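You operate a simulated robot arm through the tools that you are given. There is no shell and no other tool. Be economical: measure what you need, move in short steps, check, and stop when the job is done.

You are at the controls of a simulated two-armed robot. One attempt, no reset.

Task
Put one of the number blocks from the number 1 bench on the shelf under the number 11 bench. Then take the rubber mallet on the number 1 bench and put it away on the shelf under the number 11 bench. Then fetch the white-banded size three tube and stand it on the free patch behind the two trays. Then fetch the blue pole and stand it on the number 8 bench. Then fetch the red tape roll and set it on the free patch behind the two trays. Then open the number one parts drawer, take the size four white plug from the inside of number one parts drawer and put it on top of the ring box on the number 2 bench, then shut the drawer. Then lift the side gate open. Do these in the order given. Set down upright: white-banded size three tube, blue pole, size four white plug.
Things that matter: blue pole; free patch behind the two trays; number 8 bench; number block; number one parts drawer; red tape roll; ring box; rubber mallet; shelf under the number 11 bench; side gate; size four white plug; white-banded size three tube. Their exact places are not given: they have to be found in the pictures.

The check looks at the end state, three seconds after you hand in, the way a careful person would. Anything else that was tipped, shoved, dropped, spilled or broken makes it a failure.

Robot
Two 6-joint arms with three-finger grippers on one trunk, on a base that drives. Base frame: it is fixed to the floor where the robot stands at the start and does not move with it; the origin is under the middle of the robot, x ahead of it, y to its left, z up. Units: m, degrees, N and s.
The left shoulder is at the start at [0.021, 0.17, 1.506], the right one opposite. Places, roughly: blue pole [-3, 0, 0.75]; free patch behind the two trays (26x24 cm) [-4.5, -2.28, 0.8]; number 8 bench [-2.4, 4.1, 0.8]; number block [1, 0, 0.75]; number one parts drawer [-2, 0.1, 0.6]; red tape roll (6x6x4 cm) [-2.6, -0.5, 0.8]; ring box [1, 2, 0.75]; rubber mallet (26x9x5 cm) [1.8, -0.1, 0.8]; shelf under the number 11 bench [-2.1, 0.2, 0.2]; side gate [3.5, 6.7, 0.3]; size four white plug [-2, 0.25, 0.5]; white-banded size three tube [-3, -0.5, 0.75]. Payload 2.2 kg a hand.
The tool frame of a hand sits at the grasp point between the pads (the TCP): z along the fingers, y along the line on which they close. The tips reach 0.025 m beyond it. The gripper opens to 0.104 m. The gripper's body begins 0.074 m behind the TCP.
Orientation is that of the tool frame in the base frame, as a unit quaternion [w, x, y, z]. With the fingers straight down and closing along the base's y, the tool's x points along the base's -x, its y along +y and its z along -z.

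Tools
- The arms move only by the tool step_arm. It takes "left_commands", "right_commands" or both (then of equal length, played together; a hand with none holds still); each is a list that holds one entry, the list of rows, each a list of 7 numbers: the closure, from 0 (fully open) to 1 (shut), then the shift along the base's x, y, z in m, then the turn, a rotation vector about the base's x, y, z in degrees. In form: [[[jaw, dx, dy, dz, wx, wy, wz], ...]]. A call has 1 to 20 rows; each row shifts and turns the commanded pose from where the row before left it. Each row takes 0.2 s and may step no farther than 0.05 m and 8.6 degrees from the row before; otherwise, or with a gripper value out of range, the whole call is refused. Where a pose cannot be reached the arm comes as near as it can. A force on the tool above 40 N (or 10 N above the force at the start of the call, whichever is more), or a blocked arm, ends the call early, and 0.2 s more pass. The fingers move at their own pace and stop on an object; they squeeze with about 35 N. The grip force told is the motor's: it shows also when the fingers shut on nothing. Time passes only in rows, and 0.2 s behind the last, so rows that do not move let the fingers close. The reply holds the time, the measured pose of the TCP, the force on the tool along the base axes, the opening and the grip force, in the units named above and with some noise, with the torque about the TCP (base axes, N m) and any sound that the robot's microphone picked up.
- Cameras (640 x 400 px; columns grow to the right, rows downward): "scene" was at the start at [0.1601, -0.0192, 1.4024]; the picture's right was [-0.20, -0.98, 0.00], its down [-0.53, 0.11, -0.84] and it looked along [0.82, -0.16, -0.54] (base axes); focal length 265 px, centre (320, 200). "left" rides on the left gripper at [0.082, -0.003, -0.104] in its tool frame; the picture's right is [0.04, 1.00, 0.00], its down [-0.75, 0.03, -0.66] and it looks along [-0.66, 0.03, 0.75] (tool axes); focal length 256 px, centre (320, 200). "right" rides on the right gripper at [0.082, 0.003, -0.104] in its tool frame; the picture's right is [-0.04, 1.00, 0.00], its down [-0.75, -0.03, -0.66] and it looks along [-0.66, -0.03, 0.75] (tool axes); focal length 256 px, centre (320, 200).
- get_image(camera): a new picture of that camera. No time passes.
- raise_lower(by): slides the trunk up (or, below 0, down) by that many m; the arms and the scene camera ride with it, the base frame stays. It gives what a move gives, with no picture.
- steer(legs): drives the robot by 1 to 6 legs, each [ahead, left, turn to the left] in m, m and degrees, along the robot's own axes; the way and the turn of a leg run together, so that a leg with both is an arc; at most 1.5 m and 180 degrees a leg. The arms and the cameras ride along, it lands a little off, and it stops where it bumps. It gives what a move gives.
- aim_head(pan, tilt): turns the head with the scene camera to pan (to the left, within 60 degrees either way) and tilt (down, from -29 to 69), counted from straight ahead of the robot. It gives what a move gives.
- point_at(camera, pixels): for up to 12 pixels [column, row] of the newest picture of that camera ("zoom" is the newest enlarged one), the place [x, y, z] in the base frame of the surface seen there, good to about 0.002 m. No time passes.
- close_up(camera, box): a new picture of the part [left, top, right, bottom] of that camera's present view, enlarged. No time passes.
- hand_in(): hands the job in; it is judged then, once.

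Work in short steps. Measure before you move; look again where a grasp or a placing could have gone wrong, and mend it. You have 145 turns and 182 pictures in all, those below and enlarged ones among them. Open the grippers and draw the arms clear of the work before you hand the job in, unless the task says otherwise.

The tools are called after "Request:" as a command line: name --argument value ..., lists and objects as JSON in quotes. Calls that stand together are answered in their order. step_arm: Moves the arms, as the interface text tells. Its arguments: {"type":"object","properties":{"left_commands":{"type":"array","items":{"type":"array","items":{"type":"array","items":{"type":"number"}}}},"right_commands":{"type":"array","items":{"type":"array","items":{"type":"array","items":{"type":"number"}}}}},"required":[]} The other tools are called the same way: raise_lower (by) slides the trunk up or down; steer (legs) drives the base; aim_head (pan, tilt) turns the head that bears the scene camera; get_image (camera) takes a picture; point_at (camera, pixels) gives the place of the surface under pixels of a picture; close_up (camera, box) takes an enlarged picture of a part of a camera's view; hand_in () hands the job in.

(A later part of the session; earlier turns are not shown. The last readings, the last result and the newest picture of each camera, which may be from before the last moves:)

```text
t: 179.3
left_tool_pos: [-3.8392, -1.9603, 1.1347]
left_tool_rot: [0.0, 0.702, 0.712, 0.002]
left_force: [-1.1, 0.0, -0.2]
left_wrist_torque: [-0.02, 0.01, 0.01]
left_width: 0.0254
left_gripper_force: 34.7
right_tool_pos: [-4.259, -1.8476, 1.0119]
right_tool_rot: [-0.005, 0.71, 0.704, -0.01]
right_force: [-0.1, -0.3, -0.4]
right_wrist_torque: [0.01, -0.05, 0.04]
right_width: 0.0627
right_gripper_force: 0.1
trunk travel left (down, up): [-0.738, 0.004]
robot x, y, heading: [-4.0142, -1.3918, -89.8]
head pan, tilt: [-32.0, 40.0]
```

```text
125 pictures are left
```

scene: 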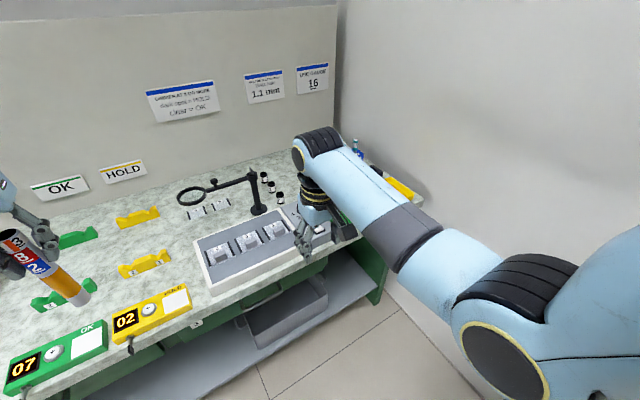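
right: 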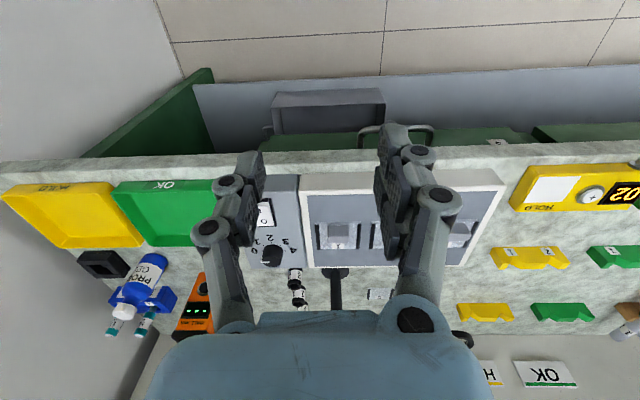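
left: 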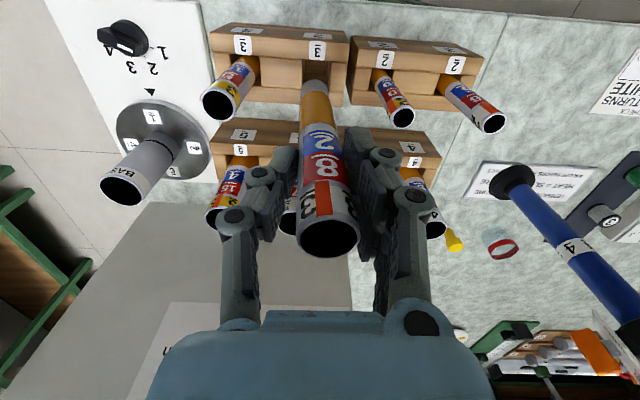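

From above, the yellow HOLD and green OK trays sit at the front edge, with a bottle, blue rack and orange meter behind. I measure these for the free patch.

Request:
point_at --camera "right" --pixels '[[20, 190], [60, 246], [145, 244], [215, 244], [165, 185], [105, 265], [150, 270], [145, 305], [195, 300], [210, 262], [270, 300], [300, 300]]'

Request:
close_up --camera "right" --box '[0, 160, 320, 360]'

```text
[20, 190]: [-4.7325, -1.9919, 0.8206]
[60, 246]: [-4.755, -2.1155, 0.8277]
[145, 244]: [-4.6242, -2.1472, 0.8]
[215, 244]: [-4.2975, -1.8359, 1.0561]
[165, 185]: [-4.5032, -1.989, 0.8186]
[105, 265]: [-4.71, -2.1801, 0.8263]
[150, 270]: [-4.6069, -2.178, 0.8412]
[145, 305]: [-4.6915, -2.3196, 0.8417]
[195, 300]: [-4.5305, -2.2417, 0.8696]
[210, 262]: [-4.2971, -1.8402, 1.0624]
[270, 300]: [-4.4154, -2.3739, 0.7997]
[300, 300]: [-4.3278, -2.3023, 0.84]
```

```text
2.00 times, centred on (160, 260) of right
```

zoom: 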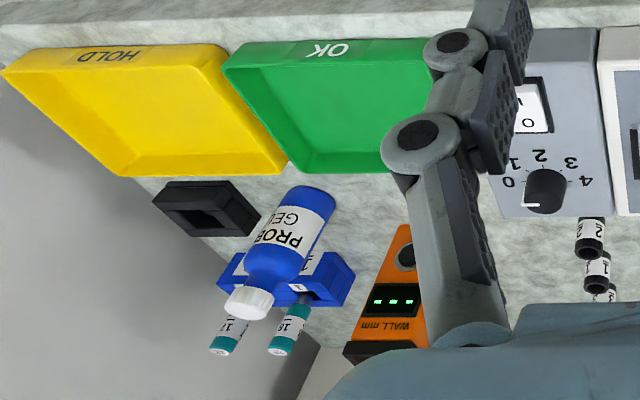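

The area behind the trays looks cramped from here. I retract both hands and shift the base to x≈-4.35 so the head camera looks straight down at this corner.

Request:
step_arm --left_commands '[[[1, 0, 0.05, 0, 0, 0, 0], [1, 0, 0.05, 0, 0, 0, 0], [1, 0, 0.05, 0, 0, 0, 0], [1, 0, 0.05, 0, 0, 0, 0]]]' --right_commands '[[[0.4, 0, 0.05, 0, 0, 0, 0], [0.4, 0, 0.05, 0, 0, 0, 0], [0.4, 0, 0.05, 0, 0, 0, 0], [0.4, 0, 0, 0, 0, 0, 0]]]'

Request:
steer --legs '[[0.26, 0, 0], [0, -0.33, 0]]'

Request:
aim_head --pan -10 --tilt 48

Request:
get_image --camera "scene"

```text
t: 180.5
left_tool_pos: [-3.7951, -1.7697, 1.1178]
left_tool_rot: [0.048, 0.698, 0.714, 0.034]
left_force: [0.0, -0.8, 0.1]
left_wrist_torque: [0.02, 0.02, 0.02]
left_width: 0.0254
left_gripper_force: 34.9
left hand out of reach, approached as far as the arm can: row 3, 4
right_tool_pos: [-4.2573, -1.6962, 1.0106]
right_tool_rot: [-0.006, 0.71, 0.704, -0.009]
right_force: [0.0, 0.7, -0.1]
right_wrist_torque: [0.05, 0.02, -0.01]
right_width: 0.0626
right_gripper_force: 0.0
trunk travel left (down, up): [-0.738, 0.004]
robot x, y, heading: [-4.0204, -1.3927, -90.1]
head pan, tilt: [-32.0, 40.0]
stopped in row 4 (left hand): the arm was blocked; the commanded pose is now the measured one
```

```text
t: 184.1
left_tool_pos: [-4.123, -2.0313, 1.1185]
left_tool_rot: [0.049, 0.697, 0.714, 0.034]
left_force: [0.0, -0.6, 0.1]
left_wrist_torque: [-0.01, 0.0, 0.02]
left_width: 0.0251
left_gripper_force: 35.3
right_tool_pos: [-4.5859, -1.9595, 1.0111]
right_tool_rot: [-0.006, 0.71, 0.704, -0.01]
right_force: [0.2, 0.0, 0.2]
right_wrist_torque: [-0.01, -0.02, -0.01]
right_width: 0.0622
right_gripper_force: 0.1
trunk travel left (down, up): [-0.738, 0.004]
robot x, y, heading: [-4.3449, -1.6559, -90.0]
head pan, tilt: [-32.0, 40.0]
```

```text
t: 185.0
left_tool_pos: [-4.1215, -2.0322, 1.1189]
left_tool_rot: [0.049, 0.697, 0.714, 0.033]
left_force: [-0.5, 0.6, 0.3]
left_wrist_torque: [0.01, -0.02, 0.02]
left_width: 0.0253
left_gripper_force: 34.9
right_tool_pos: [-4.5866, -1.9591, 1.0117]
right_tool_rot: [-0.005, 0.71, 0.704, -0.01]
right_force: [0.3, 0.3, -1.1]
right_wrist_torque: [0.01, -0.01, -0.04]
right_width: 0.0623
right_gripper_force: 0.1
trunk travel left (down, up): [-0.738, 0.004]
robot x, y, heading: [-4.3421, -1.6569, -90.0]
head pan, tilt: [-10.0, 48.0]
```

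```text
123 pictures are left
```

scene: 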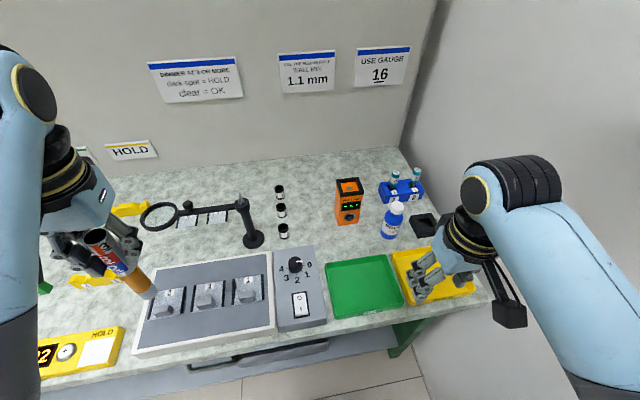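

Now the corner is visible. I measure vials, meter, trays and table points around for the free space.

Request:
point_at --camera "scene" --pixels '[[283, 232], [281, 192], [347, 222], [336, 222], [390, 235], [383, 195], [330, 262], [395, 258], [310, 235], [310, 180], [325, 160], [370, 165]]'

Request:
close_up --camera "scene" --box '[240, 140, 460, 320]'

```text
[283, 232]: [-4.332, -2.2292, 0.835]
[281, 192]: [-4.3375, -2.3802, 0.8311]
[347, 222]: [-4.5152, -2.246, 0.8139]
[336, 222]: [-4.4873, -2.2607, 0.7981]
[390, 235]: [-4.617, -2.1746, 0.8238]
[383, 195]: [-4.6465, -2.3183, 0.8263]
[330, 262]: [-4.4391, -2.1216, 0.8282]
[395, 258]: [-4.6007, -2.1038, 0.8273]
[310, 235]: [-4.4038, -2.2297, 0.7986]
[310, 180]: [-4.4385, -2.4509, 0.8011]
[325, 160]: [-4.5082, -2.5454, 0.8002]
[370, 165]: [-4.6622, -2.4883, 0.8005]
```

```text
2.22 times, centred on (350, 230) of scene
```

zoom: 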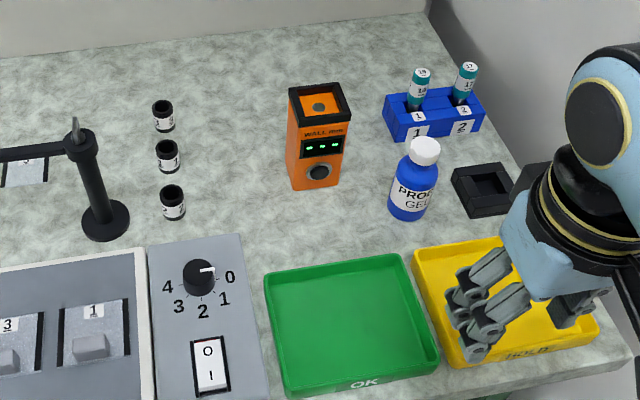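

Before moving in, I need how far the low shelf protrudes below and the tube's bottom; I look down steeply.

Request:
aim_head --pan 10 --tilt 66

Request:
get_image --camera "scene"

```text
t: 185.8
left_tool_pos: [-4.1229, -2.031, 1.1186]
left_tool_rot: [0.049, 0.697, 0.714, 0.033]
left_force: [0.1, -0.8, -0.8]
left_wrist_torque: [0.0, 0.03, 0.01]
left_width: 0.0253
left_gripper_force: 34.7
right_tool_pos: [-4.5861, -1.9591, 1.0117]
right_tool_rot: [-0.005, 0.71, 0.704, -0.01]
right_force: [-0.2, -0.4, 0.0]
right_wrist_torque: [-0.01, -0.02, -0.02]
right_width: 0.0622
right_gripper_force: 0.1
trunk travel left (down, up): [-0.738, 0.004]
robot x, y, heading: [-4.3468, -1.659, -89.9]
head pan, tilt: [10.0, 66.0]
```

```text
121 pictures are left
```

scene: 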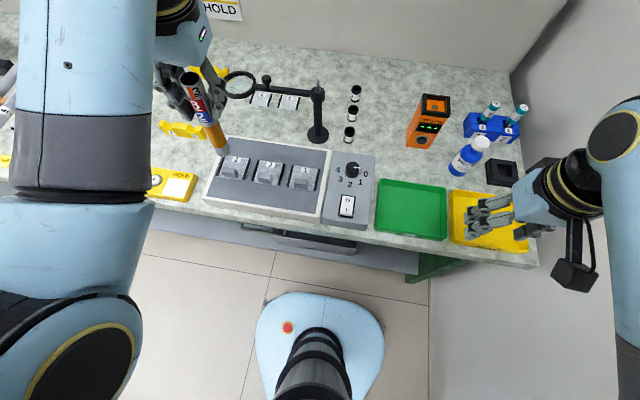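

Request:
point_at --camera "scene" --pixels '[[222, 150], [184, 80], [300, 232], [360, 262], [420, 272], [310, 295], [308, 340], [316, 92], [265, 82], [239, 74], [320, 130], [350, 235]]'

```text
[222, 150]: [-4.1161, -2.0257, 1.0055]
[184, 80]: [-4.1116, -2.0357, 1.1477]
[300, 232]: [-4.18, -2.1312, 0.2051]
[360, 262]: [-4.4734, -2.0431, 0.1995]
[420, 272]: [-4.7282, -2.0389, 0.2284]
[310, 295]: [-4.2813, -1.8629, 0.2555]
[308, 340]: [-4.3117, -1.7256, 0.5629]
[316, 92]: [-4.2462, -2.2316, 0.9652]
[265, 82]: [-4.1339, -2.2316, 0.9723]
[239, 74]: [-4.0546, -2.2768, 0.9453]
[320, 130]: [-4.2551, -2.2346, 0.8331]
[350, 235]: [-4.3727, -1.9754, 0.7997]
```

Shelf front is at y≈-2.04, lens stand top z≈0.97. I'll place the tube near (-4.42,-2.37), free between vials and meter, by nudging forward and turning 30° right so the left shoulder comes closer.

Request:
steer --legs '[[0.1, 0.045, 0], [0, 0, -30]]'

Request:
aim_head --pan 10 --tilt 50

Request:
get_image --camera "scene"

```text
t: 188.5
left_tool_pos: [-4.2988, -2.1949, 1.1186]
left_tool_rot: [0.056, 0.861, 0.506, 0.02]
left_force: [0.4, -0.2, -0.3]
left_wrist_torque: [-0.02, -0.02, 0.01]
left_width: 0.0252
left_gripper_force: 34.6
right_tool_pos: [-4.662, -1.8965, 1.0119]
right_tool_rot: [-0.007, 0.87, 0.492, -0.007]
right_force: [1.1, 0.4, 0.7]
right_wrist_torque: [-0.01, -0.03, 0.02]
right_width: 0.0624
right_gripper_force: 0.1
trunk travel left (down, up): [-0.738, 0.004]
robot x, y, heading: [-4.2998, -1.7546, -120.7]
head pan, tilt: [10.0, 66.0]
```

```text
t: 189.3
left_tool_pos: [-4.2981, -2.1938, 1.1193]
left_tool_rot: [0.056, 0.861, 0.506, 0.019]
left_force: [-0.1, -0.1, -0.4]
left_wrist_torque: [0.04, 0.03, 0.0]
left_width: 0.0255
left_gripper_force: 34.5
right_tool_pos: [-4.6609, -1.8982, 1.0118]
right_tool_rot: [-0.008, 0.87, 0.493, -0.006]
right_force: [-0.5, -0.5, -0.5]
right_wrist_torque: [0.04, -0.01, -0.03]
right_width: 0.0623
right_gripper_force: 0.1
trunk travel left (down, up): [-0.738, 0.004]
robot x, y, heading: [-4.2993, -1.7613, -120.5]
head pan, tilt: [10.0, 50.0]
```

```text
120 pictures are left
```

scene: 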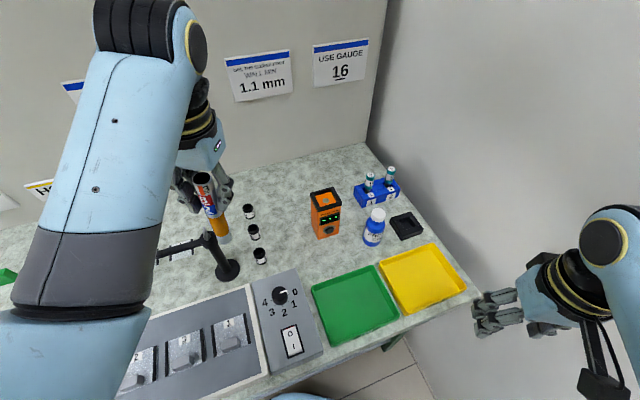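

Free space between vials and meter is clear. I level the left tool, move it over (-4.42,-2.37), and raise the right hand out of the way.

Request:
step_arm --left_commands '[[[1, -0.025, -0.036, 0, 2.2, 2.6, 0], [1, -0.025, -0.035, 0, 2.2, 2.6, 0], [1, -0.025, -0.035, 0, 0, 0, 0], [1, -0.025, -0.035, 0, 0, 0, 0], [1, -0.022, -0.035, 0, 0, 0, 0], [1, 0, 0, 0, 0, 0, 0]]]' --right_commands '[[[0.4, 0, 0, 0.04, 0, 0, 0], [0.4, 0, 0, 0.04, 0, 0, 0], [0.4, 0, 0, 0.04, 0, 0, 0], [0.4, 0, 0, 0.04, 0, 0, 0], [0.4, 0, 0, 0, 0, 0, 0], [0.4, 0, 0, 0, 0, 0, 0]]]'

Request:
raise_lower --by -0.13

Request:
get_image --camera "scene"

Request:
get_image --camera "left"

```text
t: 190.7
left_tool_pos: [-4.4188, -2.3705, 1.1186]
left_tool_rot: [0.0, 0.862, 0.507, -0.001]
left_force: [-0.1, 0.4, -0.1]
left_wrist_torque: [-0.05, -0.02, 0.02]
left_width: 0.0252
left_gripper_force: 35.0
right_tool_pos: [-4.6559, -1.8959, 1.0998]
right_tool_rot: [-0.007, 0.871, 0.492, -0.009]
right_force: [-0.7, 0.8, 0.1]
right_wrist_torque: [-0.04, 0.01, 0.02]
right_width: 0.0624
right_gripper_force: 0.1
right hand out of reach, approached as far as the arm can: row 3, 4
trunk travel left (down, up): [-0.738, 0.004]
robot x, y, heading: [-4.3002, -1.7578, -120.4]
head pan, tilt: [10.0, 50.0]
```

```text
t: 192.3
left_tool_pos: [-4.4213, -2.3712, 0.9885]
left_tool_rot: [0.0, 0.862, 0.507, 0.0]
left_force: [0.3, 0.2, 0.0]
left_wrist_torque: [-0.03, 0.0, -0.02]
left_width: 0.0256
left_gripper_force: 35.2
right_tool_pos: [-4.6589, -1.8981, 0.9708]
right_tool_rot: [-0.007, 0.87, 0.493, -0.007]
right_force: [0.1, 0.2, 0.2]
right_wrist_torque: [0.02, 0.02, 0.05]
right_width: 0.0627
right_gripper_force: 0.0
trunk travel left (down, up): [-0.608, 0.134]
robot x, y, heading: [-4.3004, -1.7581, -120.5]
head pan, tilt: [10.0, 50.0]
```

```text
119 pictures are left
```

scene: 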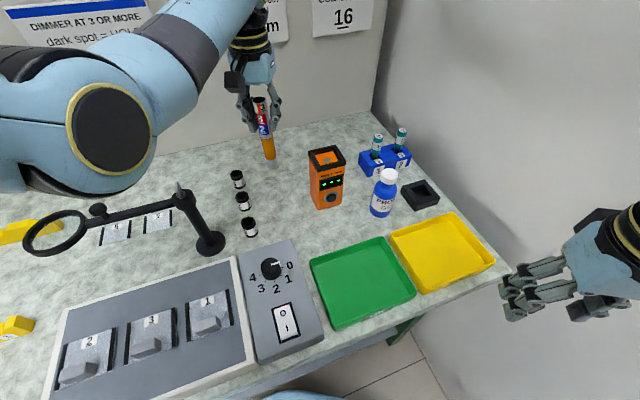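

```text
118 pictures are left
```

left: 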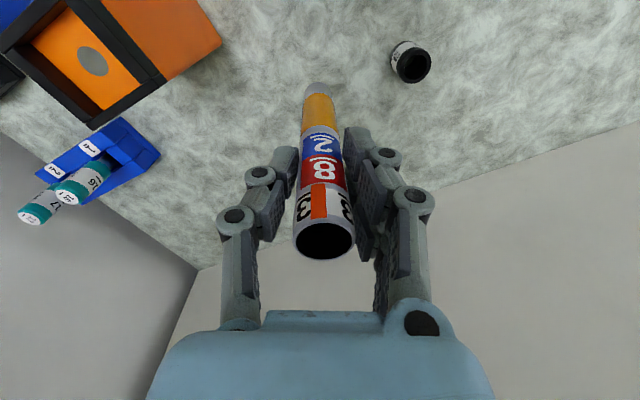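

Measure the tube bottom (270,163 in scene; (320,92) in the wrist view).

Request:
point_at --camera "scene" --pixels '[[270, 157], [272, 163], [272, 167], [275, 175]]'

Request:
point_at --camera "left" --pixels '[[320, 100], [320, 90], [319, 85], [318, 78]]'

```text
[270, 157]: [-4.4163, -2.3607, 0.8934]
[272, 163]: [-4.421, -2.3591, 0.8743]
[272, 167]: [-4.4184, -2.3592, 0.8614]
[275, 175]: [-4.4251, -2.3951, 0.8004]
```

```text
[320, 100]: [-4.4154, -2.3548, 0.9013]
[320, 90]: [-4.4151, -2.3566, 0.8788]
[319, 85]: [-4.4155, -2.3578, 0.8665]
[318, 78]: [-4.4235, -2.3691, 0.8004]
```

Bottom ≈0.859, table 0.80. I lower 0.058 in diminishing steps, hold, then open and check.

Request:
step_arm --left_commands '[[[1, 0, 0, -0.03, 0, 0, 0], [1, 0, 0, -0.02, 0, 0, 0], [1, 0, 0, -0.005, 0, 0, 0], [1, 0, 0, -0.003, 0, 0, 0], [1, 0, 0, 0, 0, 0, 0]]]'

Request:
close_up --camera "scene" --box '[200, 80, 360, 220]'

```text
t: 193.5
left_tool_pos: [-4.421, -2.3716, 0.9334]
left_tool_rot: [0.002, 0.862, 0.507, -0.002]
left_force: [0.8, 1.8, 20.8]
left_wrist_torque: [0.18, -0.13, 0.01]
left_width: 0.0251
left_gripper_force: 34.7
right_tool_pos: [-4.658, -1.8961, 0.9697]
right_tool_rot: [-0.007, 0.87, 0.492, -0.009]
right_force: [0.3, -0.2, 0.0]
right_wrist_torque: [-0.01, 0.03, 0.01]
right_width: 0.0623
right_gripper_force: 0.0
trunk travel left (down, up): [-0.608, 0.134]
robot x, y, heading: [-4.3005, -1.7552, -120.4]
head pan, tilt: [10.0, 50.0]
```

```text
2.86 times, centred on (280, 150) of scene
```

zoom: 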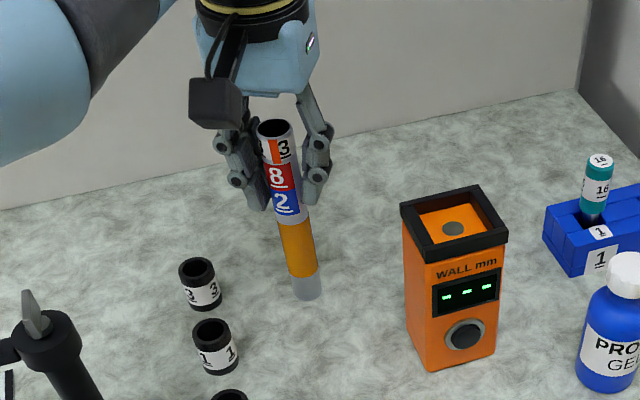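

Contact (20 N). I ease 2 mm, open, and rise.

Request:
step_arm --left_commands '[[[1, 0, 0, 0.002, 0, 0, 0], [0.75, 0, 0, 0, 0, 0, 0], [0.6, 0, 0, 0, 0, 0, 0], [0.45, 0, 0, 0, 0, 0, 0], [0.45, 0, 0, 0, 0, 0, 0], [0.45, 0, 0, 0.04, 0, 0, 0], [0.45, 0, 0, 0.05, 0, 0, 0], [0.45, 0, 0, 0.05, 0, 0, 0], [0.45, 0, 0, 0, 0, 0, 0]]]'

Request:
get_image --camera "scene"

```text
t: 195.5
left_tool_pos: [-4.422, -2.3726, 1.0714]
left_tool_rot: [-0.001, 0.862, 0.507, 0.0]
left_force: [0.8, 1.1, 0.1]
left_wrist_torque: [0.01, 0.01, -0.02]
left_width: 0.0572
left_gripper_force: 0.0
right_tool_pos: [-4.657, -1.8989, 0.9709]
right_tool_rot: [-0.008, 0.87, 0.492, -0.008]
right_force: [0.1, 0.1, 0.4]
right_wrist_torque: [0.02, -0.03, 0.0]
right_width: 0.0625
right_gripper_force: 0.0
trunk travel left (down, up): [-0.608, 0.134]
robot x, y, heading: [-4.2988, -1.7606, -120.3]
head pan, tilt: [10.0, 50.0]
```

```text
116 pictures are left
```

scene: 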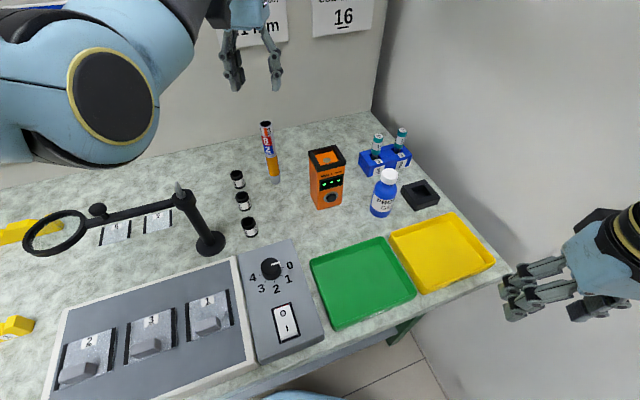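

The tube stands upright and free. I raise the trunk, retract the left hand, then drive out and round to bench 11's rear side for the blue pole.

Request:
raise_lower --by 0.13

Request:
step_arm --left_commands '[[[0.3, 0.025, 0.036, 0, 0, 0, 0], [0.3, 0.025, 0.035, 0, 0, 0, 0], [0.3, 0.025, 0.035, 0, 0, 0, 0], [0.3, 0.022, 0.035, 0, 0, 0, 0]]]'

Request:
steer --legs '[[0, 0, 30], [0, 0.45, 0], [-0.7, 0, 0], [0, 0, 90], [0, 1.2, 0]]'

Request:
aim_head --pan 0 --tilt 35

Request:
get_image --camera "scene"

```text
t: 197.1
left_tool_pos: [-4.42, -2.3706, 1.2023]
left_tool_rot: [0.0, 0.862, 0.506, 0.0]
left_force: [0.9, 0.3, -0.1]
left_wrist_torque: [-0.03, 0.04, -0.01]
left_width: 0.0573
left_gripper_force: 0.0
right_tool_pos: [-4.6586, -1.8974, 1.1]
right_tool_rot: [-0.008, 0.87, 0.492, -0.008]
right_force: [-0.1, 0.7, 0.0]
right_wrist_torque: [0.01, -0.02, 0.02]
right_width: 0.0625
right_gripper_force: 0.0
trunk travel left (down, up): [-0.738, 0.004]
robot x, y, heading: [-4.2994, -1.7571, -120.7]
head pan, tilt: [10.0, 50.0]
```

```text
t: 198.1
left_tool_pos: [-4.3531, -2.2663, 1.1324]
left_tool_rot: [0.001, 0.862, 0.507, -0.002]
left_force: [-0.1, -0.1, -0.7]
left_wrist_torque: [-0.04, 0.02, -0.03]
left_width: 0.0727
left_gripper_force: 0.1
left hand out of reach, approached as far as the arm can: row 1, 2, 3, 4
right_tool_pos: [-4.6579, -1.8971, 1.0981]
right_tool_rot: [-0.007, 0.871, 0.492, -0.009]
right_force: [-0.1, 0.9, -0.8]
right_wrist_torque: [-0.02, 0.01, -0.02]
right_width: 0.0627
right_gripper_force: 0.1
trunk travel left (down, up): [-0.738, 0.004]
robot x, y, heading: [-4.2979, -1.7567, -120.5]
head pan, tilt: [10.0, 50.0]
```

```text
t: 202.4
left_tool_pos: [-3.6537, -2.2342, 1.131]
left_tool_rot: [0.0, 0.712, 0.702, -0.002]
left_force: [-0.6, 0.2, -0.2]
left_wrist_torque: [0.04, 0.01, 0.0]
left_width: 0.0727
left_gripper_force: 0.0
right_tool_pos: [-4.097, -2.0523, 1.0989]
right_tool_rot: [-0.007, 0.724, 0.69, -0.009]
right_force: [-0.5, 0.7, -0.1]
right_wrist_torque: [-0.01, 0.02, -0.03]
right_width: 0.0624
right_gripper_force: 0.1
trunk travel left (down, up): [-0.738, 0.004]
robot x, y, heading: [-3.8474, -1.7604, -92.4]
head pan, tilt: [10.0, 50.0]
stopped in leg 2: the robot was blocked; the commanded pose is now the measured one
```

```text
t: 203.2
left_tool_pos: [-3.655, -2.235, 1.131]
left_tool_rot: [0.0, 0.712, 0.702, 0.0]
left_force: [-0.1, 0.4, -0.1]
left_wrist_torque: [-0.01, 0.0, 0.02]
left_width: 0.0729
left_gripper_force: 0.2
right_tool_pos: [-4.0986, -2.0526, 1.0992]
right_tool_rot: [-0.006, 0.724, 0.69, -0.009]
right_force: [0.4, 0.5, 1.1]
right_wrist_torque: [0.0, 0.01, 0.03]
right_width: 0.0624
right_gripper_force: 0.1
trunk travel left (down, up): [-0.738, 0.004]
robot x, y, heading: [-3.8494, -1.7611, -92.2]
head pan, tilt: [0.0, 35.0]
```

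```text
115 pictures are left
```

scene: 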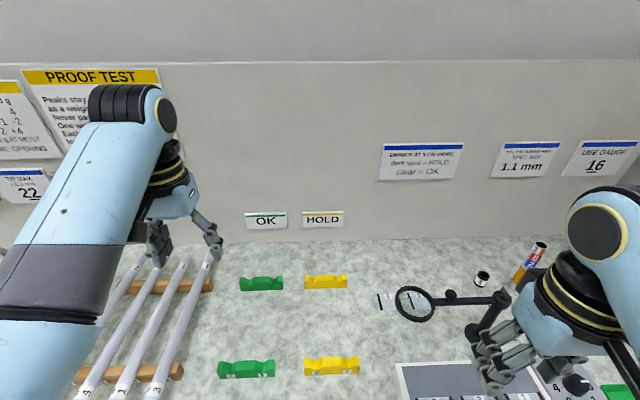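

The drive stopped at x≈-3.85, about where I wanted; nothing visible has moved. I continue: back off, turn to face +x and strafe left.

Request:
steer --legs '[[-0.7, 0, 0], [0, 0, 92], [0, 1.2, 0]]'

Request:
get_image --camera "scene"

```text
t: 216.6
left_tool_pos: [-3.3082, 0.3361, 1.1308]
left_tool_rot: [0.001, 0.002, 1.0, 0.0]
left_force: [0.2, -0.2, -0.5]
left_wrist_torque: [-0.04, -0.03, -0.01]
left_width: 0.0729
left_gripper_force: 0.0
right_tool_pos: [-3.4874, -0.1092, 1.0998]
right_tool_rot: [0.003, 0.02, 1.0, -0.011]
right_force: [0.0, -0.8, 0.2]
right_wrist_torque: [0.01, 0.01, -0.03]
right_width: 0.0624
right_gripper_force: 0.1
trunk travel left (down, up): [-0.738, 0.004]
robot x, y, heading: [-3.779, 0.1346, -1.7]
head pan, tilt: [0.0, 35.0]
```

```text
114 pictures are left
```

scene: 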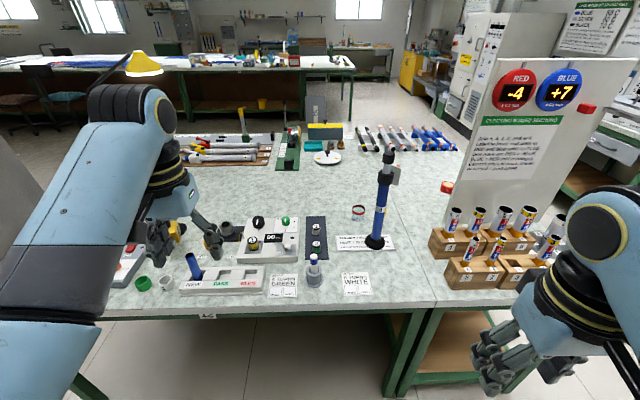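

The blue pole is at (380,200). I zoom and measure it.

Request:
close_up --camera "scene" --box '[320, 140, 440, 260]'

Request:
point_at --camera "scene" --pixels '[[388, 153], [387, 165], [386, 173], [394, 173], [383, 190], [380, 210], [377, 233], [374, 244], [368, 240], [385, 240], [400, 172], [340, 320]]'

```text
3.33 times, centred on (380, 200) of scene
```

zoom: 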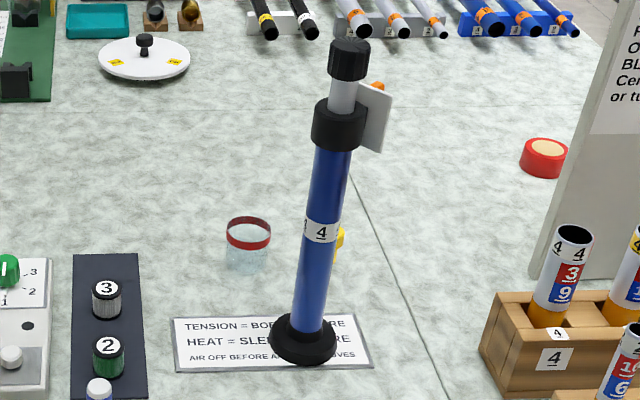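

```text
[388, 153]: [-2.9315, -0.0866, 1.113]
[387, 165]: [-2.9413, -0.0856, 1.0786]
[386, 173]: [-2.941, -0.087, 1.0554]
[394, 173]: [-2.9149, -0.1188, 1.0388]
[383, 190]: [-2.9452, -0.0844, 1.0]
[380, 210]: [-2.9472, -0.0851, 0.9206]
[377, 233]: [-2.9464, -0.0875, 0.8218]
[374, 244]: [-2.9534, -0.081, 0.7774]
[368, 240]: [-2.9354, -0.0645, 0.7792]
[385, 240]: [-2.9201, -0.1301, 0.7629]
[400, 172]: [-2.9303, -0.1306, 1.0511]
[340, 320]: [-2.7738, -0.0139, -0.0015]
```

The pole is ~3 cm thick at (-2.93,-0.086), z 0.77–1.12, with a flag near the top. I'll side-grasp the blue shaft: pitch the right tool 51° forward, open it fully, retract the left.

Request:
step_arm --left_commands '[[[0.3, -0.04, 0, 0, 0, 0, 0], [0.3, -0.04, 0, 0, 0, 0, 0], [0.3, 0, 0, 0, 0, 0, 0], [0.3, 0, 0, 0, 0, 0, 0], [0.3, 0, 0, 0, 0, 0, 0], [0.3, 0, 0, 0, 0, 0, 0], [0.3, 0, 0, 0, 0, 0, 0]]]' --right_commands '[[[0, 0, 0, 0, 0, -8.5, 0], [0, 0, 0, 0, 0, -8.5, 0], [0, 0, 0, 0, 0, -8.5, 0], [0, 0, 0, 0, 0, -8.5, 0], [0, 0, 0, 0, 0, -8.5, 0], [0, 0, 0, 0, 0, -8.5, 0], [0, 0, 0, 0, 0, 0, 0]]]'

Request:
raise_lower --by -0.12

Request:
get_image --camera "scene"

```text
t: 218.2
left_tool_pos: [-3.3827, 0.3322, 1.1086]
left_tool_rot: [0.003, 0.003, 1.0, 0.001]
left_force: [0.5, -1.3, 0.9]
left_wrist_torque: [-0.01, 0.0, -0.01]
left_width: 0.0727
left_gripper_force: 0.1
left hand out of reach, approached as far as the arm can: row 1, 2
right_tool_pos: [-3.487, -0.1092, 1.0986]
right_tool_rot: [0.433, 0.022, 0.901, -0.001]
right_force: [0.1, 0.3, -0.1]
right_wrist_torque: [-0.01, 0.03, -0.01]
right_width: 0.104
right_gripper_force: 0.0
trunk travel left (down, up): [-0.738, 0.004]
robot x, y, heading: [-3.7755, 0.1413, -1.7]
head pan, tilt: [0.0, 35.0]
```

```text
t: 219.7
left_tool_pos: [-3.3829, 0.3306, 0.9867]
left_tool_rot: [0.003, 0.002, 1.0, 0.0]
left_force: [0.9, 0.7, 0.1]
left_wrist_torque: [0.01, -0.02, -0.04]
left_width: 0.073
left_gripper_force: 0.0
right_tool_pos: [-3.4869, -0.108, 0.9795]
right_tool_rot: [0.433, 0.022, 0.901, -0.001]
right_force: [-0.1, 0.3, -0.4]
right_wrist_torque: [0.0, -0.02, -0.02]
right_width: 0.104
right_gripper_force: 0.1
trunk travel left (down, up): [-0.618, 0.124]
robot x, y, heading: [-3.7838, 0.1347, -1.7]
head pan, tilt: [0.0, 35.0]
```

```text
112 pictures are left
```

scene: 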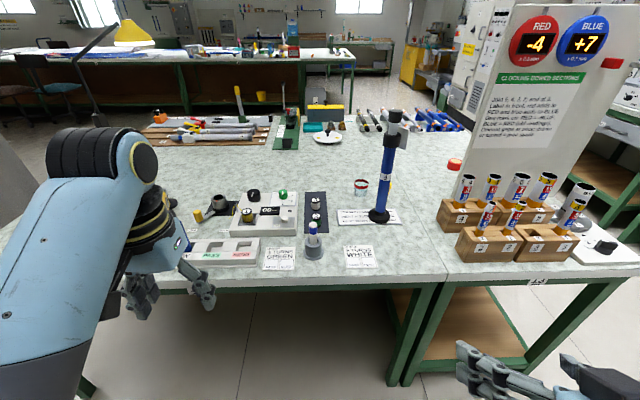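

Tool is at 51°. I drive 0.33 forward with a 1.7° heading fix, keeping the TCP ~0.2 short of the pole.

Request:
steer --legs '[[0, 0, 1.7], [0.33, 0, 0]]'

Request:
get_image --camera "right"

Request:
get_image --camera "scene"

```text
t: 222.2
left_tool_pos: [-3.0594, 0.3437, 0.9879]
left_tool_rot: [0.001, -0.012, 1.0, 0.0]
left_force: [0.2, 1.0, -0.2]
left_wrist_torque: [0.01, -0.04, 0.01]
left_width: 0.0731
left_gripper_force: 0.2
right_tool_pos: [-3.1488, -0.1, 0.9795]
right_tool_rot: [0.432, 0.008, 0.902, 0.005]
right_force: [0.2, -0.1, -0.1]
right_wrist_torque: [-0.01, 0.04, 0.01]
right_width: 0.1042
right_gripper_force: 0.0
trunk travel left (down, up): [-0.618, 0.124]
robot x, y, heading: [-3.4544, 0.1362, -0.1]
head pan, tilt: [0.0, 35.0]
```

```text
111 pictures are left
```

right: 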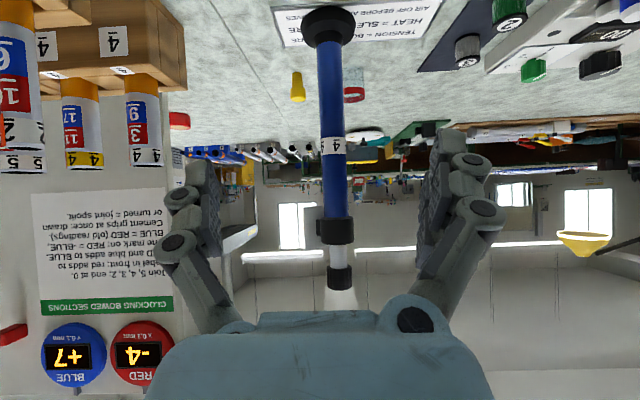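

```text
110 pictures are left
```

scene: 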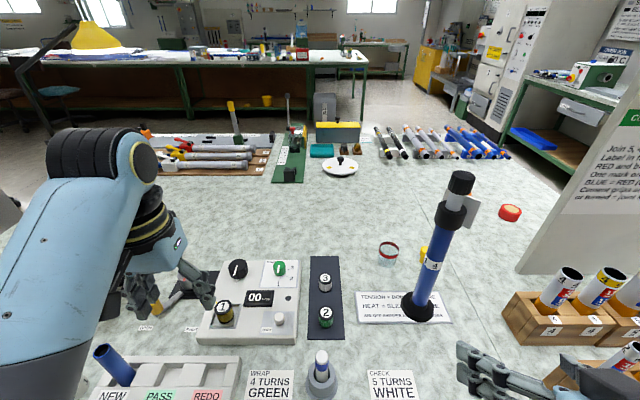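

I measure the shaft's edges from the wrist view around (333,130).

Request:
point_at --camera "right" --pixels '[[324, 120], [333, 120], [342, 120], [334, 190], [302, 228], [325, 40], [352, 92], [297, 90]]'

```text
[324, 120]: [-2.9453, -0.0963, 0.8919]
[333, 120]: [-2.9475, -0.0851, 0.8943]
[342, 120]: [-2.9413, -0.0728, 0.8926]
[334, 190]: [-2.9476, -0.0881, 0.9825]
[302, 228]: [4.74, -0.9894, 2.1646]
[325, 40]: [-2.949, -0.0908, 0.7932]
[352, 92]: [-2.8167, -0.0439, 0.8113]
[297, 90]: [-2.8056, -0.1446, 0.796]
```

Shaft axis (-2.934,-0.0855). I advance the right hand 0.217 with z to 0.915, check, then close.

Request:
step_arm --right_commands '[[[0, 0.02, 0.0145, -0.035, 0, 0, 0], [0, 0.04, 0, -0.03, 0, 0, 0], [0, 0.045, 0, 0, 0, 0, 0], [0, 0.045, 0, 0, 0, 0, 0], [0, 0.04, 0, 0, 0, 0, 0], [0, 0.027, 0, 0, 0, 0, 0], [0, 0, 0, 0, 0, 0, 0]]]'

Request:
get_image --camera "right"

```text
t: 223.8
left_tool_pos: [-3.0587, 0.3442, 0.988]
left_tool_rot: [0.002, -0.013, 1.0, -0.001]
left_force: [-0.4, -0.2, 0.6]
left_wrist_torque: [-0.02, -0.05, -0.01]
left_width: 0.0729
left_gripper_force: 0.2
right_tool_pos: [-2.9328, -0.0844, 0.9177]
right_tool_rot: [0.433, 0.009, 0.902, 0.005]
right_force: [-1.2, 0.3, 0.5]
right_wrist_torque: [0.0, 0.03, -0.02]
right_width: 0.1038
right_gripper_force: 0.0
trunk travel left (down, up): [-0.618, 0.124]
robot x, y, heading: [-3.448, 0.1345, 0.0]
head pan, tilt: [0.0, 35.0]
```

```text
109 pictures are left
```

right: 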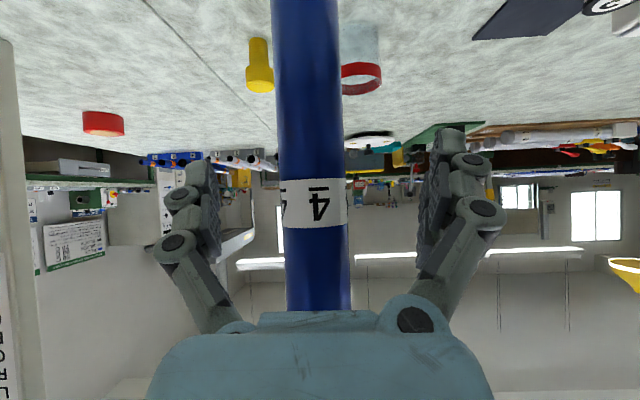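

The shaft lies between the pads. Close and lift 0.03.

Request:
step_arm --right_commands '[[[0.5, 0, 0, 0, 0, 0, 0], [1, 0, 0, 0, 0, 0, 0], [1, 0, 0, 0, 0, 0, 0], [1, 0, 0, 0, 0, 0, 0], [1, 0, 0, 0, 0, 0, 0], [1, 0, 0, 0.02, 0, 0, 0], [1, 0, 0, 0.03, 0, 0, 0], [1, 0, 0, 0, 0, 0, 0]]]'

Request:
get_image --camera "scene"

```text
t: 225.6
left_tool_pos: [-3.0588, 0.3436, 0.9879]
left_tool_rot: [0.001, -0.013, 1.0, 0.0]
left_force: [0.6, -0.2, 0.3]
left_wrist_torque: [-0.02, 0.02, 0.02]
left_width: 0.0729
left_gripper_force: 0.1
right_tool_pos: [-2.9327, -0.0843, 0.9662]
right_tool_rot: [0.432, 0.009, 0.902, 0.006]
right_force: [-0.6, 0.5, -3.4]
right_wrist_torque: [-0.01, 0.03, -0.01]
right_width: 0.0289
right_gripper_force: 35.1
trunk travel left (down, up): [-0.618, 0.124]
robot x, y, heading: [-3.4514, 0.1339, -0.2]
head pan, tilt: [0.0, 35.0]
```

```text
108 pictures are left
```

scene: 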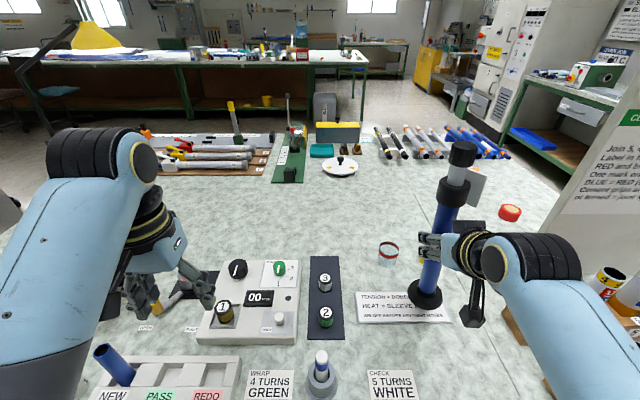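

Pole is held upright (0.029 m). I raise the trunk, back out and look left toward bench 8.

Request:
raise_lower --by 0.12

Request:
steer --legs '[[-0.4, 0, 0], [0, 0, 90]]'

Request:
aim_head --pan -10 --tilt 20

Request:
get_image --camera "scene"

```text
t: 227.1
left_tool_pos: [-3.0601, 0.3432, 1.1076]
left_tool_rot: [0.001, -0.013, 1.0, 0.001]
left_force: [-0.4, -0.5, 0.4]
left_wrist_torque: [-0.01, 0.0, -0.01]
left_width: 0.0725
left_gripper_force: 0.1
right_tool_pos: [-2.9329, -0.0864, 1.0828]
right_tool_rot: [0.433, 0.008, 0.902, 0.006]
right_force: [0.2, -0.3, -3.8]
right_wrist_torque: [-0.02, 0.01, -0.02]
right_width: 0.0287
right_gripper_force: 34.9
trunk travel left (down, up): [-0.738, 0.004]
robot x, y, heading: [-3.4498, 0.14, -0.0]
head pan, tilt: [0.0, 35.0]
```

```text
t: 233.3
left_tool_pos: [-4.0478, 0.5313, 1.1069]
left_tool_rot: [-0.001, 0.711, -0.703, -0.001]
left_force: [1.0, 0.4, 0.7]
left_wrist_torque: [0.0, -0.01, 0.01]
left_width: 0.0728
left_gripper_force: 0.1
right_tool_pos: [-3.6156, 0.6518, 1.085]
right_tool_rot: [0.303, -0.628, 0.648, 0.307]
right_force: [0.2, 0.4, -2.9]
right_wrist_torque: [-0.02, 0.0, 0.03]
right_width: 0.0287
right_gripper_force: 35.0
trunk travel left (down, up): [-0.738, 0.004]
robot x, y, heading: [-3.8429, 0.139, 89.3]
head pan, tilt: [0.0, 35.0]
```

```text
t: 234.1
left_tool_pos: [-4.0476, 0.5302, 1.1076]
left_tool_rot: [0.0, 0.711, -0.703, -0.001]
left_force: [-0.2, -0.1, 0.3]
left_wrist_torque: [0.0, 0.0, -0.04]
left_width: 0.0725
left_gripper_force: 0.1
right_tool_pos: [-3.6146, 0.6506, 1.0834]
right_tool_rot: [0.304, -0.627, 0.648, 0.308]
right_force: [-0.3, -0.2, -4.1]
right_wrist_torque: [0.01, -0.03, 0.0]
right_width: 0.0289
right_gripper_force: 34.9
trunk travel left (down, up): [-0.738, 0.004]
robot x, y, heading: [-3.8431, 0.135, 89.1]
head pan, tilt: [-10.0, 20.0]
```

```text
107 pictures are left
```

scene: 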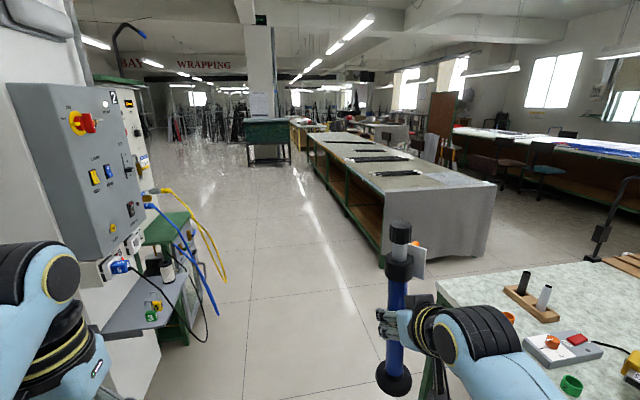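

A long bench lies ahead-right; I measure it and the obstacles along the aisle.

Request:
point_at --camera "scene" --pixels '[[400, 182], [490, 185], [383, 255], [310, 136], [440, 155], [385, 173], [380, 158], [195, 340], [215, 305], [440, 290], [265, 150]]'

Request:
close_up --camera "scene" --box '[230, 100, 510, 270]'

```text
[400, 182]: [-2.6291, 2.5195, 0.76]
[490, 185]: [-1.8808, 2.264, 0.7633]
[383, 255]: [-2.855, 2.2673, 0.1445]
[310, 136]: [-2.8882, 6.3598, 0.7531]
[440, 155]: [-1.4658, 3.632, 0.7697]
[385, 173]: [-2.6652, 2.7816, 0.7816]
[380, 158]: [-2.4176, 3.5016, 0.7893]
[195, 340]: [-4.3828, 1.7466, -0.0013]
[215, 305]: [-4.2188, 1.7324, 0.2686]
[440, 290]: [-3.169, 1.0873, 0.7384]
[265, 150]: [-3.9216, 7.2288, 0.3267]
```

```text
2.29 times, centred on (370, 185) of scene
```

zoom: 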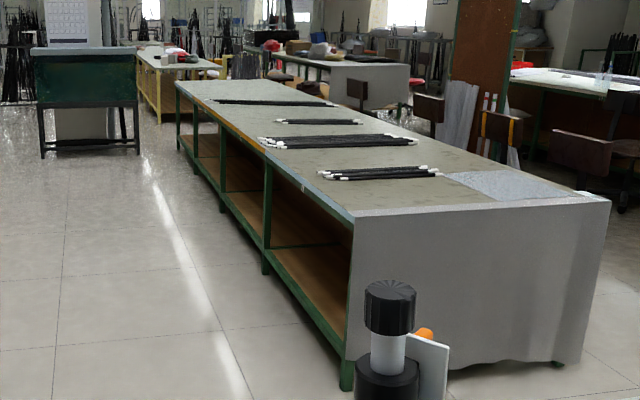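

Bench 8 spans x -2.87…-1.88, y 2.26…6.4, top z≈0.77, with pole bundles on it. I drive alongside to y≈3.85 and turn to face it.

Request:
steer --legs '[[0, -0.2, 0.9], [1.5, 0, 0], [1.5, 0, 0], [0.7, 0, 0], [0, 0, -90]]'

Request:
aim_head --pan 0 --tilt 35

Request:
get_image --camera "scene"

```text
t: 257.2
left_tool_pos: [-3.1659, 4.0614, 1.107]
left_tool_rot: [0.001, 0.008, 1.0, 0.0]
left_force: [-0.4, -0.5, 0.5]
left_wrist_torque: [0.02, 0.02, 0.02]
left_width: 0.0724
left_gripper_force: 0.0
right_tool_pos: [-3.056, 3.6289, 1.0845]
right_tool_rot: [0.432, 0.026, 0.901, -0.003]
right_force: [-0.1, -0.5, -3.2]
right_wrist_torque: [0.01, 0.02, 0.0]
right_width: 0.029
right_gripper_force: 35.2
trunk travel left (down, up): [-0.738, 0.004]
robot x, y, heading: [-3.5648, 3.8717, -2.4]
head pan, tilt: [-10.0, 20.0]
```

```text
t: 258.0
left_tool_pos: [-3.1663, 4.0625, 1.1071]
left_tool_rot: [0.001, 0.008, 1.0, 0.0]
left_force: [-1.1, 0.6, 0.3]
left_wrist_torque: [0.0, 0.01, -0.03]
left_width: 0.0726
left_gripper_force: 0.0
right_tool_pos: [-3.0558, 3.6294, 1.0847]
right_tool_rot: [0.432, 0.026, 0.902, -0.003]
right_force: [0.1, 0.6, -3.4]
right_wrist_torque: [-0.02, -0.05, 0.07]
right_width: 0.029
right_gripper_force: 34.8
trunk travel left (down, up): [-0.738, 0.004]
robot x, y, heading: [-3.5628, 3.8725, -2.2]
head pan, tilt: [0.0, 35.0]
```

```text
105 pictures are left
```

scene: 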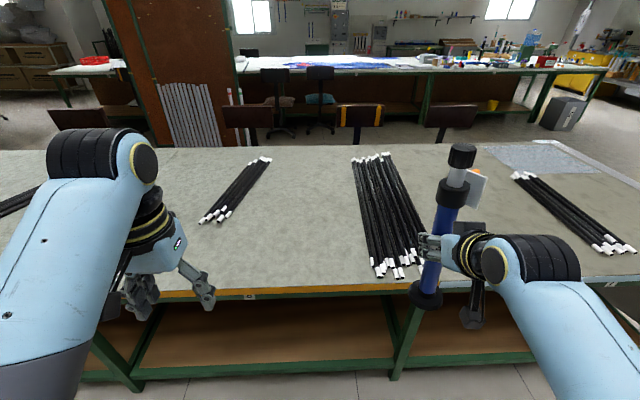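

I check the bench number tag at (250,297) and measure free surface between bundles.

Request:
close_up --camera "scene" --box '[200, 270, 300, 320]'

Request:
point_at --camera "scene" --pixels '[[310, 250], [310, 220], [380, 270], [205, 218], [250, 282], [400, 282], [425, 300], [480, 245], [570, 235], [420, 265], [530, 270]]'

```text
6.40 times, centred on (250, 295) of scene
```

zoom: 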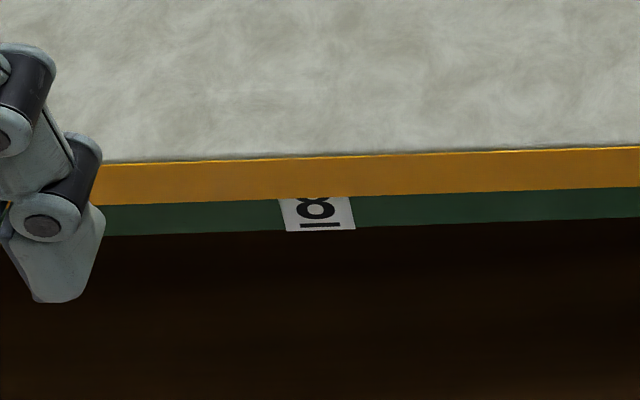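

```text
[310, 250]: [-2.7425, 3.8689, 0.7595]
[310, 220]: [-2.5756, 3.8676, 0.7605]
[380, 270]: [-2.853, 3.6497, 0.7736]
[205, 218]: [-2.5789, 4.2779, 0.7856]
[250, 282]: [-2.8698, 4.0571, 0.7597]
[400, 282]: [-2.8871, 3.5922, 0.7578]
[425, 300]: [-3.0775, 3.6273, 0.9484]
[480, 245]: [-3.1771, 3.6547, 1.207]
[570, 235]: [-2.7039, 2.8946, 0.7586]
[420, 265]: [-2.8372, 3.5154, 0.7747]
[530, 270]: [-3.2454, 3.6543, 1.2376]
```

Bench 8 is confirmed. Free surface at y≈3.75–4.2; I'll set the pole at (-2.72,3.93): turn 2.3°, strafe 0.28 left, ahead 0.33, then lower.

Request:
steer --legs '[[0, 0, 2.3], [0, 0.28, 0], [0.33, 0, 0]]'

Request:
raise_lower --by -0.14

Request:
get_image --camera "scene"

```text
t: 262.1
left_tool_pos: [-2.8428, 4.355, 1.107]
left_tool_rot: [0.001, -0.013, 1.0, -0.001]
left_force: [0.1, 0.3, 0.5]
left_wrist_torque: [0.01, 0.02, 0.03]
left_width: 0.0732
left_gripper_force: 0.0
right_tool_pos: [-2.7153, 3.9262, 1.0834]
right_tool_rot: [0.432, 0.008, 0.902, 0.006]
right_force: [-0.2, -1.1, -2.8]
right_wrist_torque: [0.02, 0.02, -0.03]
right_width: 0.0291
right_gripper_force: 34.6
trunk travel left (down, up): [-0.738, 0.004]
robot x, y, heading: [-3.2322, 4.152, -0.1]
head pan, tilt: [0.0, 35.0]
```

```text
t: 263.8
left_tool_pos: [-2.8432, 4.3553, 0.9681]
left_tool_rot: [0.001, -0.013, 1.0, 0.001]
left_force: [0.6, 0.0, -0.6]
left_wrist_torque: [-0.06, 0.04, 0.02]
left_width: 0.0727
left_gripper_force: 0.1
right_tool_pos: [-2.7152, 3.9258, 0.944]
right_tool_rot: [0.432, 0.007, 0.902, 0.006]
right_force: [-0.3, -0.3, -3.1]
right_wrist_torque: [0.01, 0.0, -0.01]
right_width: 0.0289
right_gripper_force: 35.3
trunk travel left (down, up): [-0.598, 0.144]
robot x, y, heading: [-3.2326, 4.1454, 0.1]
head pan, tilt: [0.0, 35.0]
```

```text
103 pictures are left
```

scene: 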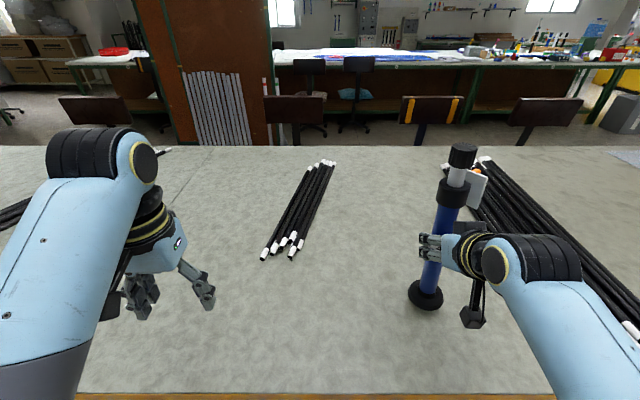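

Clear around. I lower ~0.03 in small steps till contact.

Request:
step_arm --right_commands '[[[1, 0, 0, -0.015, 0, 0, 0], [1, 0, 0, -0.006, 0, 0, 0], [1, 0, 0, -0.004, 0, 0, 0], [1, 0, 0, -0.003, 0, 0, 0], [1, 0, 0, -0.002, 0, 0, 0], [1, 0, 0, 0, 0, 0, 0]]]'

Request:
close_up --camera "scene" --box '[380, 130, 520, 330]'

```text
t: 265.2
left_tool_pos: [-2.8418, 4.3551, 0.9674]
left_tool_rot: [0.0, -0.012, 1.0, -0.001]
left_force: [0.7, -0.3, -0.4]
left_wrist_torque: [0.02, 0.02, -0.02]
left_width: 0.073
left_gripper_force: 0.0
right_tool_pos: [-2.7154, 3.9256, 0.9146]
right_tool_rot: [0.432, 0.008, 0.902, 0.006]
right_force: [-0.7, 1.0, 1.3]
right_wrist_torque: [0.16, 0.1, -0.03]
right_width: 0.0286
right_gripper_force: 34.5
trunk travel left (down, up): [-0.598, 0.144]
robot x, y, heading: [-3.231, 4.1493, -0.1]
head pan, tilt: [0.0, 35.0]
```

```text
2.00 times, centred on (450, 230) of scene
```

zoom: 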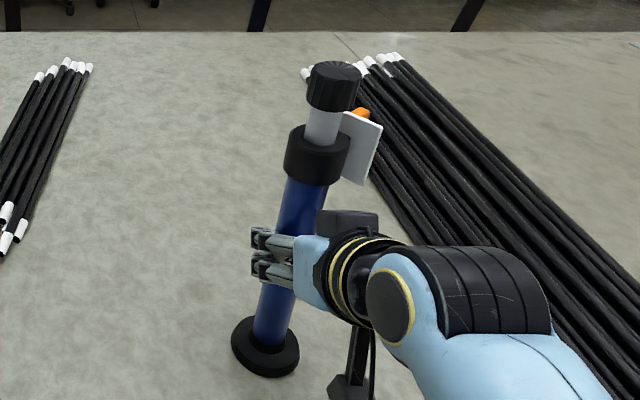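

Contact made (force reversed). Open and withdraw straight back.

Request:
step_arm --right_commands '[[[1, 0, 0, -0.001, 0, 0, 0], [0.8, 0, 0, 0, 0, 0, 0], [0.6, 0, 0, 0, 0, 0, 0], [0.3, 0, 0, 0, 0, 0, 0], [0, 0, 0, 0, 0, 0, 0], [0, 0, 0, 0, 0, 0, 0], [0, -0.03, 0, 0, 0, 0, 0], [0, -0.045, 0, 0, 0, 0, 0], [0, -0.045, 0, 0, 0, 0, 0], [0, -0.045, 0, 0, 0, 0, 0]]]'

Request:
get_image --camera "scene"

```text
t: 267.4
left_tool_pos: [-2.8442, 4.3552, 0.9685]
left_tool_rot: [0.003, -0.013, 1.0, 0.0]
left_force: [0.9, -0.4, -0.4]
left_wrist_torque: [0.02, -0.02, 0.03]
left_width: 0.073
left_gripper_force: 0.0
right_tool_pos: [-2.8829, 3.9239, 0.9141]
right_tool_rot: [0.434, 0.007, 0.901, 0.006]
right_force: [-0.7, 0.0, 0.3]
right_wrist_torque: [0.01, -0.01, 0.01]
right_width: 0.1042
right_gripper_force: 0.0
trunk travel left (down, up): [-0.598, 0.144]
robot x, y, heading: [-3.2351, 4.1452, -0.0]
head pan, tilt: [0.0, 35.0]
```

```text
101 pictures are left
```

scene: 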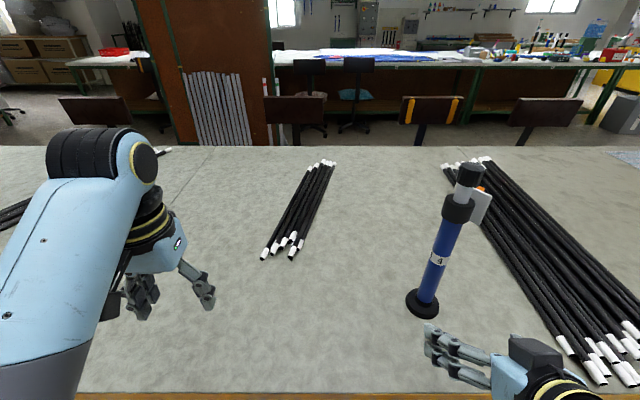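

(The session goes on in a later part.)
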